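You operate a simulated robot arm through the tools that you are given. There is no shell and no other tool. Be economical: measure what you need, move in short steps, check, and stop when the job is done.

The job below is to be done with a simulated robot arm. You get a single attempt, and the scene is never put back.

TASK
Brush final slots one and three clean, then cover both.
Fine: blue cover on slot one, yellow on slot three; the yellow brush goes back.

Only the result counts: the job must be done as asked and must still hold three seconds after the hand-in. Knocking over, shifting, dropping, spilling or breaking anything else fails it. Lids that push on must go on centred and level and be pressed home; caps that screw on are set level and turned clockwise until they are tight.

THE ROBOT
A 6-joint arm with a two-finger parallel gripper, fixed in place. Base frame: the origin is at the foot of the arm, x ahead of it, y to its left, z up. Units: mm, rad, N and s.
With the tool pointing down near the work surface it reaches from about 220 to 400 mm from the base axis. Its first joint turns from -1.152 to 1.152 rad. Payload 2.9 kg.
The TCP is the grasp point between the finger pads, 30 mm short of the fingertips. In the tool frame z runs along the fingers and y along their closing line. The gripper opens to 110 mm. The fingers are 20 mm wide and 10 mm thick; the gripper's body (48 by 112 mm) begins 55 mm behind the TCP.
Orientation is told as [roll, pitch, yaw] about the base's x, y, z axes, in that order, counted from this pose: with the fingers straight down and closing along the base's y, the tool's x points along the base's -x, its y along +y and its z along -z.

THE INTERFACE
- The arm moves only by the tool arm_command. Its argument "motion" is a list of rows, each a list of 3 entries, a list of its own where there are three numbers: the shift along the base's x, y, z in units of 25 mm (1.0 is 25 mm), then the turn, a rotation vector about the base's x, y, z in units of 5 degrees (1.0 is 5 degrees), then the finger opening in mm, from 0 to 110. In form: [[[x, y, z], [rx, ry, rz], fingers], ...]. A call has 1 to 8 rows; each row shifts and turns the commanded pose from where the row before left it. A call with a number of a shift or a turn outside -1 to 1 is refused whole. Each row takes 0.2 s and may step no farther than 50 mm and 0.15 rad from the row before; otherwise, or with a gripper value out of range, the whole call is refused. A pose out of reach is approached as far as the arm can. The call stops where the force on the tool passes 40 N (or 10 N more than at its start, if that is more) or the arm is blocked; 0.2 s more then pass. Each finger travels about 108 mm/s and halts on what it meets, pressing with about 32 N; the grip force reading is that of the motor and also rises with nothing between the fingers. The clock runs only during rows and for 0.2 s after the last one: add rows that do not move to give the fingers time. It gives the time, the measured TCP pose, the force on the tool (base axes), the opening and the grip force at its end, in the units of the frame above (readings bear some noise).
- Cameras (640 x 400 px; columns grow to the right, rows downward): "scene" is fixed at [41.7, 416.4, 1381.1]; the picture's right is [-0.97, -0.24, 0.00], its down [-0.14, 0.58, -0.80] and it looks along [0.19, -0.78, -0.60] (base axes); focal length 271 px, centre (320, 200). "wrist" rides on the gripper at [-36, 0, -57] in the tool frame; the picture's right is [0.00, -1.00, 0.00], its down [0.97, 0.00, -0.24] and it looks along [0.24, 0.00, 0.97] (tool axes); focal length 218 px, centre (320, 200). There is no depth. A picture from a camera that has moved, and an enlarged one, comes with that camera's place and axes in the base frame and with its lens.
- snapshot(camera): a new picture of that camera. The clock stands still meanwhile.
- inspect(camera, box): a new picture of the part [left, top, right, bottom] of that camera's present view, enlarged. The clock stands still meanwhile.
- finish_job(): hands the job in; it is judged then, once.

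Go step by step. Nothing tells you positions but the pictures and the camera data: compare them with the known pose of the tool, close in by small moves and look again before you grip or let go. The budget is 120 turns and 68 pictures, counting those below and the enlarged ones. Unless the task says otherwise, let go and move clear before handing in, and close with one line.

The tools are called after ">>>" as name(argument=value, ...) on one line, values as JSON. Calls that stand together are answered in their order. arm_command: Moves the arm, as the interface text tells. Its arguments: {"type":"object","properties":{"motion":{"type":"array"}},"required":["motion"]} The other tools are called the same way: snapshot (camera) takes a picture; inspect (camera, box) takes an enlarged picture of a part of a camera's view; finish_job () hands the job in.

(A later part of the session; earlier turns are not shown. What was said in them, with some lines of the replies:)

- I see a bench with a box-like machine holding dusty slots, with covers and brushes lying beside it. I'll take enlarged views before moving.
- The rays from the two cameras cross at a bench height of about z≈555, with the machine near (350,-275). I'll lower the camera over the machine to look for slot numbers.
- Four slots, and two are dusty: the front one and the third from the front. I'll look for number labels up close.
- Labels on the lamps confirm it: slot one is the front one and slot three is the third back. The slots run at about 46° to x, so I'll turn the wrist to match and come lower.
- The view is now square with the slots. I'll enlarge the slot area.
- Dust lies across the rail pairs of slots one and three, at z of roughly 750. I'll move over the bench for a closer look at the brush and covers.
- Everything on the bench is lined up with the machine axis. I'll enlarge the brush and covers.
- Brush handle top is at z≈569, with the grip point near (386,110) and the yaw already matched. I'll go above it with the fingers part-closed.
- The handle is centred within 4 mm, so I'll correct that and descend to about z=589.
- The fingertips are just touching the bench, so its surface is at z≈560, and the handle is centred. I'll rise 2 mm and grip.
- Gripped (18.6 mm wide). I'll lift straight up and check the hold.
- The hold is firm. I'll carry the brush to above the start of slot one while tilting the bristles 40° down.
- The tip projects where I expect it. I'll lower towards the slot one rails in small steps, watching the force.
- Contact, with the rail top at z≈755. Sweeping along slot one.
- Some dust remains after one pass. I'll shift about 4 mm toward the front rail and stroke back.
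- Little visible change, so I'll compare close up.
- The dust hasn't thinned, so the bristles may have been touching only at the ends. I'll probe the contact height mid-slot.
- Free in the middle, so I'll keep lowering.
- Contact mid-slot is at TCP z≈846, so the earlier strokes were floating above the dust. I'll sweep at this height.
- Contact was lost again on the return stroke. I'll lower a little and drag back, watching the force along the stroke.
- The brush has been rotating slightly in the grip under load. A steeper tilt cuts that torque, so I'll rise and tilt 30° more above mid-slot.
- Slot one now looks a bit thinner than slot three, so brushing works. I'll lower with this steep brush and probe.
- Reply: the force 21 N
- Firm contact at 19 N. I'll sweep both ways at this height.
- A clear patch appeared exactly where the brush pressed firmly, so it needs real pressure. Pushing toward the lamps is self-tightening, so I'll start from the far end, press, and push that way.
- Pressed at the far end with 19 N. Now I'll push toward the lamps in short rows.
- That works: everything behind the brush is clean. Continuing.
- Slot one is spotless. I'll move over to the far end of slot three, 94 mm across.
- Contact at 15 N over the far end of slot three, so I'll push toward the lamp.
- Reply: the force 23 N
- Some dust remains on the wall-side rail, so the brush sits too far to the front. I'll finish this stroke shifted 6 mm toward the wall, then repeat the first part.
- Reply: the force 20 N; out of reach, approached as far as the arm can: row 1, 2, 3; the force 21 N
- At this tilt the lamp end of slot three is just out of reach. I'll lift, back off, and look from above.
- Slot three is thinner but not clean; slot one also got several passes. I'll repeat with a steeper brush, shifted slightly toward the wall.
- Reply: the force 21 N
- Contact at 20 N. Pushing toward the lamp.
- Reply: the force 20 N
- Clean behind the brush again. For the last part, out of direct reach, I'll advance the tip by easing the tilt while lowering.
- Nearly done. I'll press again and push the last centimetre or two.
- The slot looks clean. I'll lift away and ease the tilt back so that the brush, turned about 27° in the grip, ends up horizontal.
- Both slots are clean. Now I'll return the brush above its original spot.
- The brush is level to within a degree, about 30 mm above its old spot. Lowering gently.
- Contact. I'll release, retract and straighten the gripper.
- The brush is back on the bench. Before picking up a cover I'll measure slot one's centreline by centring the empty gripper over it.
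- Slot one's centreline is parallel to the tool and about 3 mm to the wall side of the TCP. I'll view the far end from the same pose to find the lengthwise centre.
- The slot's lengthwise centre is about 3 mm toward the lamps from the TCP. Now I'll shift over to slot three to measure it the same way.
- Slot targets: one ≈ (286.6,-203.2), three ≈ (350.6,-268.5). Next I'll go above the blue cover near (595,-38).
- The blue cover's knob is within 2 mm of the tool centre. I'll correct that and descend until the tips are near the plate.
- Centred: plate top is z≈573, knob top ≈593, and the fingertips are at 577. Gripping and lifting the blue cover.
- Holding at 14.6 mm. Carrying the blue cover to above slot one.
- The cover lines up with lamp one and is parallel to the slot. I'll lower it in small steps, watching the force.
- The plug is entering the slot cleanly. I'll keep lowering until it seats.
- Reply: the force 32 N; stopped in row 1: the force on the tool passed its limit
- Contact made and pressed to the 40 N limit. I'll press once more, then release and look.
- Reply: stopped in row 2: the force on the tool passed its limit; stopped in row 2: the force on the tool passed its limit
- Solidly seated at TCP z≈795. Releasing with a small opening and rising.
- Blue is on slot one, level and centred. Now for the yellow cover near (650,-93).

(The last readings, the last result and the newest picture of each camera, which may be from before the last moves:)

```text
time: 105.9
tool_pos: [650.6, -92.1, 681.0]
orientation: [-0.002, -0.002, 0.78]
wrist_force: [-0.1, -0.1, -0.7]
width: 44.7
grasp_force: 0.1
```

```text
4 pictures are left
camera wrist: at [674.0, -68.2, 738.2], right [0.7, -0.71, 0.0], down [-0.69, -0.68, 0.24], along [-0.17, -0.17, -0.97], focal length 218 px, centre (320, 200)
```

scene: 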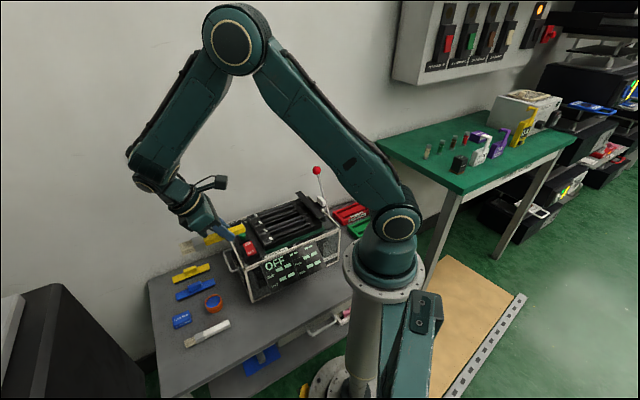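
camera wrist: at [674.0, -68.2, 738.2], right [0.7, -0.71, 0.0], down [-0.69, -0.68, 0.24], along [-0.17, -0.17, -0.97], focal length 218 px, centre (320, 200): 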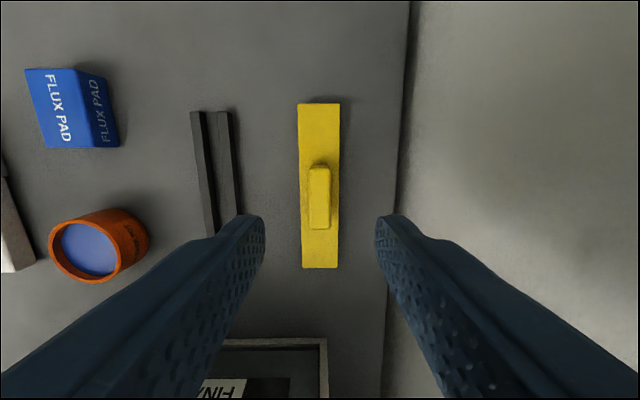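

The yellow cover is centred under the tool. Descending to grip height and closing.

>>> arm_command(motion=[[[0, 0, -0.8], [0, 0, 0], 45], [[0, 0, -0.8], [0, 0, 0], 45], [[0, 0, -0.8], [0, 0, 0], 45], [[0, 0, -0.56], [0, 0, 0], 45], [[0, 0, 0], [0, 0, 0], 45]])

>>> arm_command(motion=[[[0, 0, 0], [0, 0, 0], 0], [[0, 0, 0], [0, 0, 0], 0], [[0, 0, 0], [0, 0, 0], 0], [[0, 0, 0], [0, 0, 0], 0]])

```text
time: 107.1
tool_pos: [632.5, -91.2, 620.1]
orientation: [-0.003, -0.002, 0.777]
wrist_force: [0.3, 0.0, -0.4]
width: 45.2
grasp_force: 0.0
out of reach, approached as far as the arm can: row 2, 3, 4
```

```text
time: 108.1
tool_pos: [633.5, -90.2, 621.6]
orientation: [-0.007, -0.004, 0.776]
wrist_force: [7.0, -7.0, 6.8]
width: 15.7
grasp_force: 31.8
```

The arm stopped short of the pose and closed only on the knob's top. I'll open straight away, rise and check the cover.

>>> arm_command(motion=[[[0, 0, 0], [0, 0, 0], 45], [[0, 0, 0], [0, 0, 0], 45], [[0, 0, 0], [0, 0, 0], 45]])

>>> arm_command(motion=[[[0, 0, 1], [0, 0, 0], 45], [[0, 0, 1], [0, 0, 0], 45], [[0, 0, 0.96], [0, 0, 0], 45], [[0, 0, 0], [0, 0, 0], 45]])

```text
time: 108.9
tool_pos: [632.7, -90.9, 620.8]
orientation: [-0.004, -0.002, 0.779]
wrist_force: [1.0, 0.2, 0.3]
width: 44.9
grasp_force: 0.1
```

```text
time: 109.9
tool_pos: [653.4, -96.5, 690.5]
orientation: [-0.001, 0.0, 0.777]
wrist_force: [0.0, -0.4, 0.0]
width: 45.1
grasp_force: 0.1
out of reach, approached as far as the arm can: row 1, 2, 3
```

I'll tilt the gripper 15° with the fingers pointing outward, which brings the wrist nearer the base while keeping the pads parallel to the knob. Then I'll look.

>>> arm_command(motion=[[[0, 0, 0], [0.7, -0.714, 0], 45], [[0, 0, 0], [0.7, -0.714, 0], 45], [[0, 0, 0], [0.7, -0.714, 0], 45], [[0, 0, 0], [0, 0, 0], 45], [[0, 0, 0], [0, 0, 0], 45]])

>>> snapshot(camera="wrist")

```text
time: 111.1
tool_pos: [671.7, -97.4, 684.4]
orientation: [-0.004, -0.261, 0.782]
wrist_force: [-13.3, 12.4, 4.9]
width: 44.9
grasp_force: 0.0
out of reach, approached as far as the arm can: row 1, 2, 3
```

```text
3 pictures are left
camera wrist: at [685.3, -83.9, 748.1], right [0.7, -0.71, 0.0], down [-0.71, -0.7, -0.02], along [0.02, 0.01, -1.0], focal length 218 px, centre (320, 200)
```

wrist: 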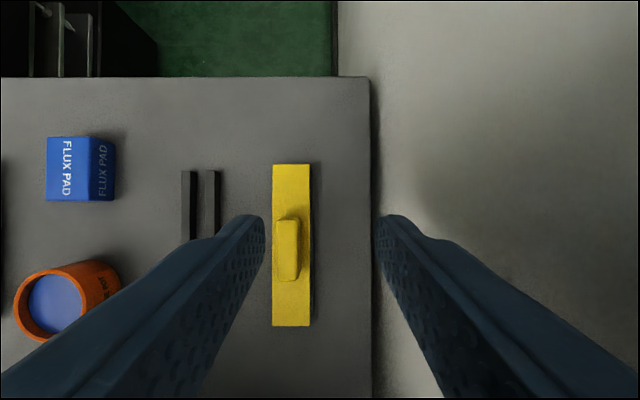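

The cover hasn't moved noticeably, but the gripper has drifted about 22 mm toward the wall and is touching it. I'll back off from the wall and check where the pose lands.

>>> arm_command(motion=[[[-0.5, 0.14, 0.2], [0, 0, 0], 45], [[0, 0, 0], [0, 0, 0], 45]])

```text
time: 111.4
tool_pos: [672.9, -94.3, 682.5]
orientation: [0.006, -0.264, 0.785]
wrist_force: [-7.5, 7.2, 3.8]
width: 45.0
grasp_force: 0.1
stopped in row 1: the force on the tool passed its limit (the readings are from after the stop); the commanded pose is now the measured one
```

>>> arm_command(motion=[[[-0.2, 0.2, 0], [0, 0, 0], 45], [[-0.2, 0.2, 0], [0, 0, 0], 45], [[0, 0, 0], [0, 0, 0], 45]])

```text
time: 112.2
tool_pos: [670.7, -88.0, 679.9]
orientation: [0.008, -0.266, 0.778]
wrist_force: [0.1, -0.2, 1.1]
width: 45.1
grasp_force: 0.1
out of reach, approached as far as the arm can: row 2
```

Free of the wall. The tilt seems limited by a joint, so I'll go back to vertical and aim for the near side of the knob, which needs less reach.

>>> arm_command(motion=[[[-0.3, -0.1, 0], [-0.7, 0.714, 0], 45], [[-0.3, -0.1, 0], [-0.7, 0.714, 0], 45], [[-0.3, -0.1, 0], [-0.7, 0.714, 0], 45], [[0, 0, 0], [0, 0, 0], 45]])

```text
time: 113.2
tool_pos: [648.9, -95.8, 681.4]
orientation: [0.005, -0.001, 0.778]
wrist_force: [-0.6, -0.7, -0.4]
width: 45.0
grasp_force: 0.1
```

>>> arm_command(motion=[[[-0.46, -0.18, 0], [0, 0, 0], 45], [[0, 0, -0.8], [0, 0, 0], 45], [[0, 0, -0.5], [0, 0, 0], 45], [[0, 0, 0], [0, 0, 0], 45]])

```text
time: 113.6
tool_pos: [673.6, -101.7, 709.6]
orientation: [-0.071, -0.061, 0.79]
wrist_force: [-1.3, 4.6, 0.9]
width: 45.1
grasp_force: 0.1
stopped in row 2: the force on the tool passed its limit (the readings are from after the stop); the commanded pose is now the measured one
```

That moved unexpectedly, so I'll look at the whole arm.

>>> snapshot(camera="scene")

```text
2 pictures are left
```

scene: 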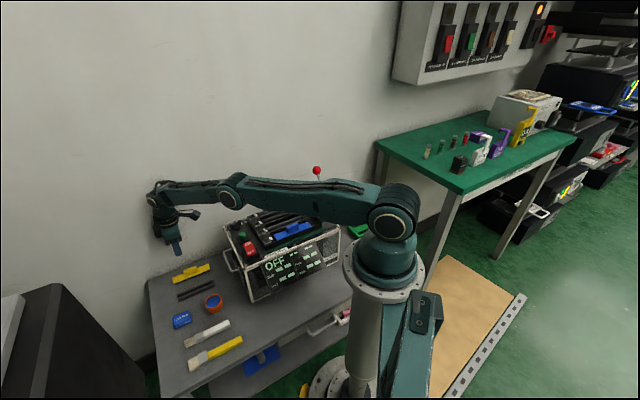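

The arm is fully stretched and stuck at its singular pose. I'll pull back inward to bend the elbow, then tilt and approach from inside.

>>> arm_command(motion=[[[-0.6, 0.3, 0.2], [0, 0, 0], 45], [[-0.8, 0.2, 0.3], [0, 0, 0], 45], [[-0.8, 0.1, 0.3], [0, 0, 0], 45], [[-0.8, 0, 0.3], [0, 0, 0], 45], [[-0.8, 0, 0.3], [0, 0, 0], 45], [[0, 0, 0], [0, 0, 0], 45]])

```text
time: 115.0
tool_pos: [577.4, -87.8, 745.5]
orientation: [-0.071, -0.061, 0.786]
wrist_force: [0.5, 0.9, 1.0]
width: 45.1
grasp_force: 0.0
```

Control is back. I'll cancel the roll and set about a 17° outward tilt here, well inside reach.

>>> arm_command(motion=[[[0, 0, 0], [0.58, 0.57, -0.09], 45], [[0, 0, 0], [0.64, -0.652, 0], 45], [[0, 0, 0], [0.64, -0.652, 0], 45], [[0, 0, 0], [0.64, -0.652, 0], 45], [[0, 0, 0], [0, 0, 0], 45]])

```text
time: 116.2
tool_pos: [578.5, -86.2, 743.9]
orientation: [0.003, -0.301, 0.774]
wrist_force: [0.4, -0.1, -0.6]
width: 45.0
grasp_force: 0.1
```

>>> arm_command(motion=[[[0.6, -0.13, -0.75], [0, 0, 0], 45], [[0.6, -0.13, -0.75], [0, 0, 0], 45], [[0.6, -0.13, -0.75], [0, 0, 0], 45], [[0.57, -0.12, -0.75], [0, 0, 0], 45], [[0, 0, 0], [0, 0, 0], 45]])

```text
time: 117.4
tool_pos: [638.7, -99.6, 669.4]
orientation: [0.002, -0.301, 0.775]
wrist_force: [-0.4, 0.6, -0.3]
width: 45.0
grasp_force: 0.1
```

>>> arm_command(motion=[[[0, 0, -0.5], [0, 0, 0], 45], [[0, 0, -0.5], [0, 0, 0], 45], [[0, 0, 0], [0, 0, 0], 45]])

>>> snapshot(camera="wrist")

```text
time: 118.2
tool_pos: [639.3, -98.7, 645.7]
orientation: [0.004, -0.301, 0.775]
wrist_force: [0.2, 0.8, -1.1]
width: 45.0
grasp_force: 0.0
```

```text
1 pictures are left
camera wrist: at [650.1, -87.9, 710.9], right [0.7, -0.71, 0.0], down [-0.71, -0.7, -0.06], along [0.04, 0.04, -1.0], focal length 218 px, centre (320, 200)
```

wrist: 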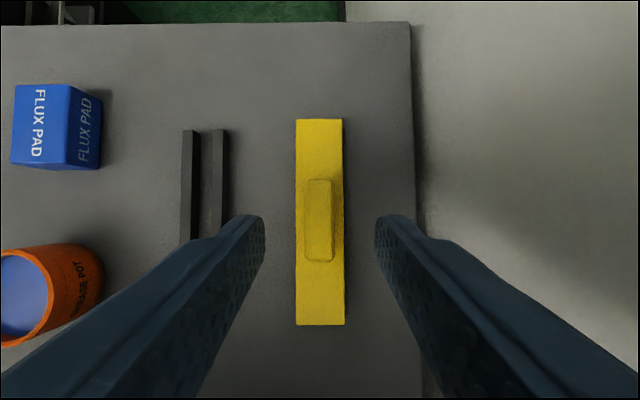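

The yellow knob is centred laterally and the pads will meet it near the middle. Descending at this tilt.

>>> arm_command(motion=[[[0, 0, -0.5], [0, 0, 0], 45], [[0, 0, -0.5], [0, 0, 0], 45], [[0, 0, -0.4], [0, 0, 0], 45], [[0, 0, 0], [0, 0, 0], 45]])

```text
time: 119.2
tool_pos: [639.1, -99.2, 608.4]
orientation: [0.001, -0.302, 0.775]
wrist_force: [0.3, 0.4, -0.7]
width: 45.0
grasp_force: 0.1
```

Reached at z≈608 with no reach limit and no contact. Closing, then lifting slightly inward.

>>> arm_command(motion=[[[0, 0, 0], [0, 0, 0], 0], [[0, 0, 0], [0, 0, 0], 0], [[0, 0, 0], [0, 0, 0], 0], [[0, 0, 0], [0, 0, 0], 0]])

```text
time: 120.2
tool_pos: [638.7, -99.0, 609.2]
orientation: [0.001, -0.301, 0.776]
wrist_force: [0.1, 0.0, 0.2]
width: 14.5
grasp_force: 31.3
```

Gripped at 14.5 mm. Lifting and moving inward.

>>> arm_command(motion=[[[0, 0, 0.5], [0, 0, 0], 0], [[-0.4, 0, 1], [0, 0, 0], 0], [[-0.4, 0, 1], [0, 0, 0], 0], [[-0.4, 0, 1], [0, 0, 0], 0], [[-0.4, 0, 1], [0, 0, 0], 0], [[-0.4, 0, 1], [0, 0, 0], 0], [[-0.4, 0, 1], [0, 0, 0], 0], [[-0.4, 0, 1], [0, 0, 0], 0]])

>>> arm_command(motion=[[[-0.6, 0, 1], [0, 0, 0], 0], [[-0.6, 0, 1], [0, 0, 0], 0], [[-0.6, 0, 0.9], [0, 0, 0], 0], [[0, 0, 0], [0, 0, 0], 0]])

```text
time: 122.0
tool_pos: [567.2, -101.5, 796.3]
orientation: [0.002, -0.299, 0.775]
wrist_force: [-0.3, -0.1, 0.7]
width: 14.3
grasp_force: 32.0
```

```text
time: 123.0
tool_pos: [523.4, -100.5, 871.0]
orientation: [0.0, -0.301, 0.775]
wrist_force: [0.5, -0.7, -0.2]
width: 14.4
grasp_force: 32.5
```

>>> arm_command(motion=[[[-0.9025, -0.885, 0], [0, 0, 0], 0], [[-0.9025, -0.885, 0], [0, 0, 0], 0], [[-0.9025, -0.885, 0], [0, 0, 0], 0], [[-0.9025, -0.885, 0], [0, 0, 0], 0], [[-0.9025, -0.885, 0], [0, 0, 0], 0], [[-0.9025, -0.885, 0], [0, 0, 0], 0], [[-0.9025, -0.885, 0], [0, 0, 0], 0], [[-0.9025, -0.885, 0], [0, 0, 0], 0]])

>>> arm_command(motion=[[[0, 0, -0.8], [0, 0, 0], 0], [[0, 0, -0.8], [0, 0, 0], 0], [[0, 0, -0.4], [0, 0, 0], 0], [[0, 0, 0], [0, 0, 0], 0]])

>>> arm_command(motion=[[[0, 0, 0], [0, 0, 0], 0], [[0, 0, 0], [0, 0, 0], 0]])

```text
time: 124.8
tool_pos: [339.9, -275.4, 869.5]
orientation: [0.003, -0.301, 0.775]
wrist_force: [0.3, -0.7, -0.4]
width: 14.3
grasp_force: 32.3
```

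```text
time: 125.8
tool_pos: [342.2, -277.7, 818.8]
orientation: [0.001, -0.301, 0.775]
wrist_force: [0.7, -0.2, 0.2]
width: 14.6
grasp_force: 31.6
```

```text
time: 126.4
tool_pos: [343.1, -277.0, 819.8]
orientation: [0.002, -0.301, 0.774]
wrist_force: [-0.3, -0.4, 0.3]
width: 14.6
grasp_force: 31.9
```

Hovering over slot three. I'll use the last picture to check the alignment.

>>> inspect(camera="wrist", box=[200, 60, 440, 370])

```text
1.29 times, centred on (320, 215) of wrist
camera zoom: at [353.4, -265.7, 884.6], right [0.7, -0.71, 0.0], down [-0.71, -0.7, -0.06], along [0.04, 0.04, -1.0], focal length 282 px, centre (320, 181)
```

zoom: 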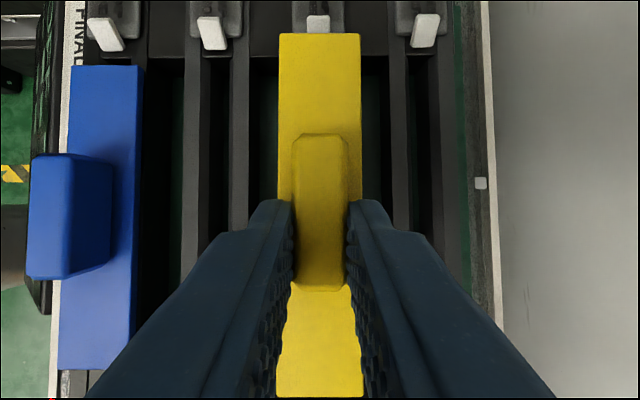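

Yellow is centred to within about 1 mm on slot three and level with blue lengthwise. I'll nudge it 0.5 mm and lower it.

>>> arm_command(motion=[[[-0.014, 0.014, -0.3], [0, 0, 0], 0], [[0, 0, -0.3], [0, 0, 0], 0], [[0, 0, -0.1], [0, 0, 0], 0], [[0, 0, 0], [0, 0, 0], 0]])

>>> arm_command(motion=[[[0, 0, -0.08], [0, 0, 0], 0], [[0, 0, 0], [0, 0, 0], 0]])

>>> arm_command(motion=[[[0, 0, -0.08], [0, 0, 0], 0], [[0, 0, 0], [0, 0, 0], 0]])

```text
time: 127.4
tool_pos: [339.9, -276.2, 801.8]
orientation: [0.001, -0.3, 0.776]
wrist_force: [1.0, 0.3, 0.2]
width: 14.6
grasp_force: 32.1
```

```text
time: 128.0
tool_pos: [340.9, -276.1, 799.2]
orientation: [0.0, -0.302, 0.773]
wrist_force: [-3.6, -1.0, 11.3]
width: 14.4
grasp_force: 32.1
```

```text
time: 128.6
tool_pos: [341.4, -276.1, 797.0]
orientation: [-0.001, -0.301, 0.775]
wrist_force: [-4.5, 0.5, 23.6]
width: 14.4
grasp_force: 32.2
```

Contact at the expected height. Pressing home.

>>> arm_command(motion=[[[0, 0, -0.06], [0, 0, 0], 0], [[0, 0, -0.04], [0, 0, 0], 0], [[0, 0, -0.04], [0, 0, 0], 0]])

>>> arm_command(motion=[[[0, 0, -0.06], [0, 0, 0], 0], [[0, 0, -0.04], [0, 0, 0], 0]])

```text
time: 129.2
tool_pos: [342.5, -276.2, 797.0]
orientation: [0.0, -0.303, 0.776]
wrist_force: [-1.8, 0.9, 8.4]
width: 14.5
grasp_force: 32.6
stopped in row 2: the force on the tool passed its limit (the readings are from after the stop); the commanded pose is now the measured one
```

```text
time: 129.7
tool_pos: [340.5, -276.5, 796.6]
orientation: [-0.001, -0.305, 0.777]
wrist_force: [-1.8, 1.8, 7.6]
width: 14.4
grasp_force: 31.8
stopped in row 2: the force on the tool passed its limit (the readings are from after the stop); the commanded pose is now the measured one
```

Seated firmly. Releasing and retracting along the finger axis.

>>> arm_command(motion=[[[0, 0, 0], [0, 0, 0], 22], [[0, 0, 0], [0, 0, 0], 26], [[-0.09, -0.09, 0.4], [0, 0, 0], 26], [[-0.15, -0.15, 0.7], [0, 0, 0], 30], [[0, 0, 1], [0, 0, 0], 30], [[0, 0, 0], [-0.7, 0.714, 0], 0], [[0, 0, 0], [-0.7, 0.714, 0], 0], [[0, 0, 0], [-0.7, 0.714, 0], 0]])

>>> arm_command(motion=[[[0, 0, 0], [-0.32, 0.326, 0], 0], [[0, 0, 0], [0, 0, 0], 0]])

```text
time: 131.5
tool_pos: [334.8, -282.9, 847.9]
orientation: [-0.001, -0.042, 0.777]
wrist_force: [0.1, -0.1, -0.4]
width: 0.0
grasp_force: 31.8
```

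```text
time: 132.1
tool_pos: [335.1, -282.1, 848.8]
orientation: [0.0, -0.003, 0.775]
wrist_force: [-0.4, -0.6, -0.2]
width: 0.0
grasp_force: 32.4
```

Now I'll press vertically on the yellow knob's top with closed fingers to make sure it is level and home.

>>> arm_command(motion=[[[0.56, 0.536, 0], [0, 0, 0], 0], [[0, 0, -0.6], [0, 0, 0], 0], [[0, 0, -0.6], [0, 0, 0], 0], [[0, 0, -0.1], [0, 0, 0], 0], [[0, 0, -0.08], [0, 0, 0], 0], [[0, 0, -0.08], [0, 0, 0], 0], [[0, 0, -0.08], [0, 0, 0], 0]])

>>> arm_command(motion=[[[0, 0, -0.06], [0, 0, 0], 0], [[0, 0, -0.06], [0, 0, 0], 0], [[0, 0, -0.06], [0, 0, 0], 0], [[0, 0, -0.06], [0, 0, 0], 0]])

```text
time: 133.3
tool_pos: [351.0, -268.9, 818.9]
orientation: [-0.001, -0.003, 0.777]
wrist_force: [-2.4, 1.7, 11.9]
width: 0.0
grasp_force: 31.8
stopped in row 5: the force on the tool passed its limit (the readings are from after the stop); the commanded pose is now the measured one
```

```text
time: 133.8
tool_pos: [352.6, -269.6, 818.9]
orientation: [-0.004, -0.001, 0.776]
wrist_force: [-3.1, 2.1, 11.0]
width: 0.0
grasp_force: 32.3
stopped in row 2: the force on the tool passed its limit (the readings are from after the stop); the commanded pose is now the measured one
```

Contact at z≈819. I'll press the blue knob the same way, and equal heights will confirm both are seated alike.

>>> arm_command(motion=[[[0, 0, 0.6], [0, 0, 0], 0], [[0, 0, 0.6], [0, 0, 0], 0], [[-0.88, 0.85, 0], [0, 0, 0], 0], [[-0.88, 0.85, 0], [0, 0, 0], 0], [[-0.88, 0.85, 0], [0, 0, 0], 0], [[0, 0, -0.5], [0, 0, 0], 0], [[0, 0, -0.5], [0, 0, 0], 0]])

>>> arm_command(motion=[[[0, 0, -0.1], [0, 0, 0], 0], [[0, 0, -0.08], [0, 0, 0], 0], [[0, 0, -0.08], [0, 0, 0], 0], [[0, 0, -0.08], [0, 0, 0], 0], [[0, 0, -0.08], [0, 0, 0], 0]])

```text
time: 135.4
tool_pos: [286.3, -207.5, 820.7]
orientation: [-0.005, -0.001, 0.776]
wrist_force: [0.2, 0.8, -1.0]
width: 0.1
grasp_force: 31.9
```

```text
time: 136.2
tool_pos: [286.6, -206.5, 818.9]
orientation: [-0.003, -0.002, 0.776]
wrist_force: [-3.0, 3.1, 12.9]
width: 0.3
grasp_force: 31.7
stopped in row 3: the force on the tool passed its limit (the readings are from after the stop); the commanded pose is now the measured one
```

Both knobs stop at exactly the same height (818.9), so both covers are seated alike. I'll rise clear and hand in.

>>> arm_command(motion=[[[0, 0, 0.6], [0, 0, 0], 0], [[0, 0, 1], [0, 0, 0], 0], [[0, 0, 1], [0, 0, 0], 0], [[0, 0, 1], [0, 0, 0], 0], [[0, 0, 1], [0, 0, 0], 0]])

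>>> finish_job()

```text
time: 137.4
tool_pos: [283.2, -206.4, 933.4]
orientation: [-0.003, -0.004, 0.776]
wrist_force: [-0.5, -0.8, -0.3]
width: 0.2
grasp_force: 32.5
```

```text
The job is handed in.
```

Slots one and three are brushed clean and covered (blue on one, yellow on three, both pressed to the same height), and the yellow brush is back on the bench about 7 mm from where it lay; I had no pictures left to check yellow after release.
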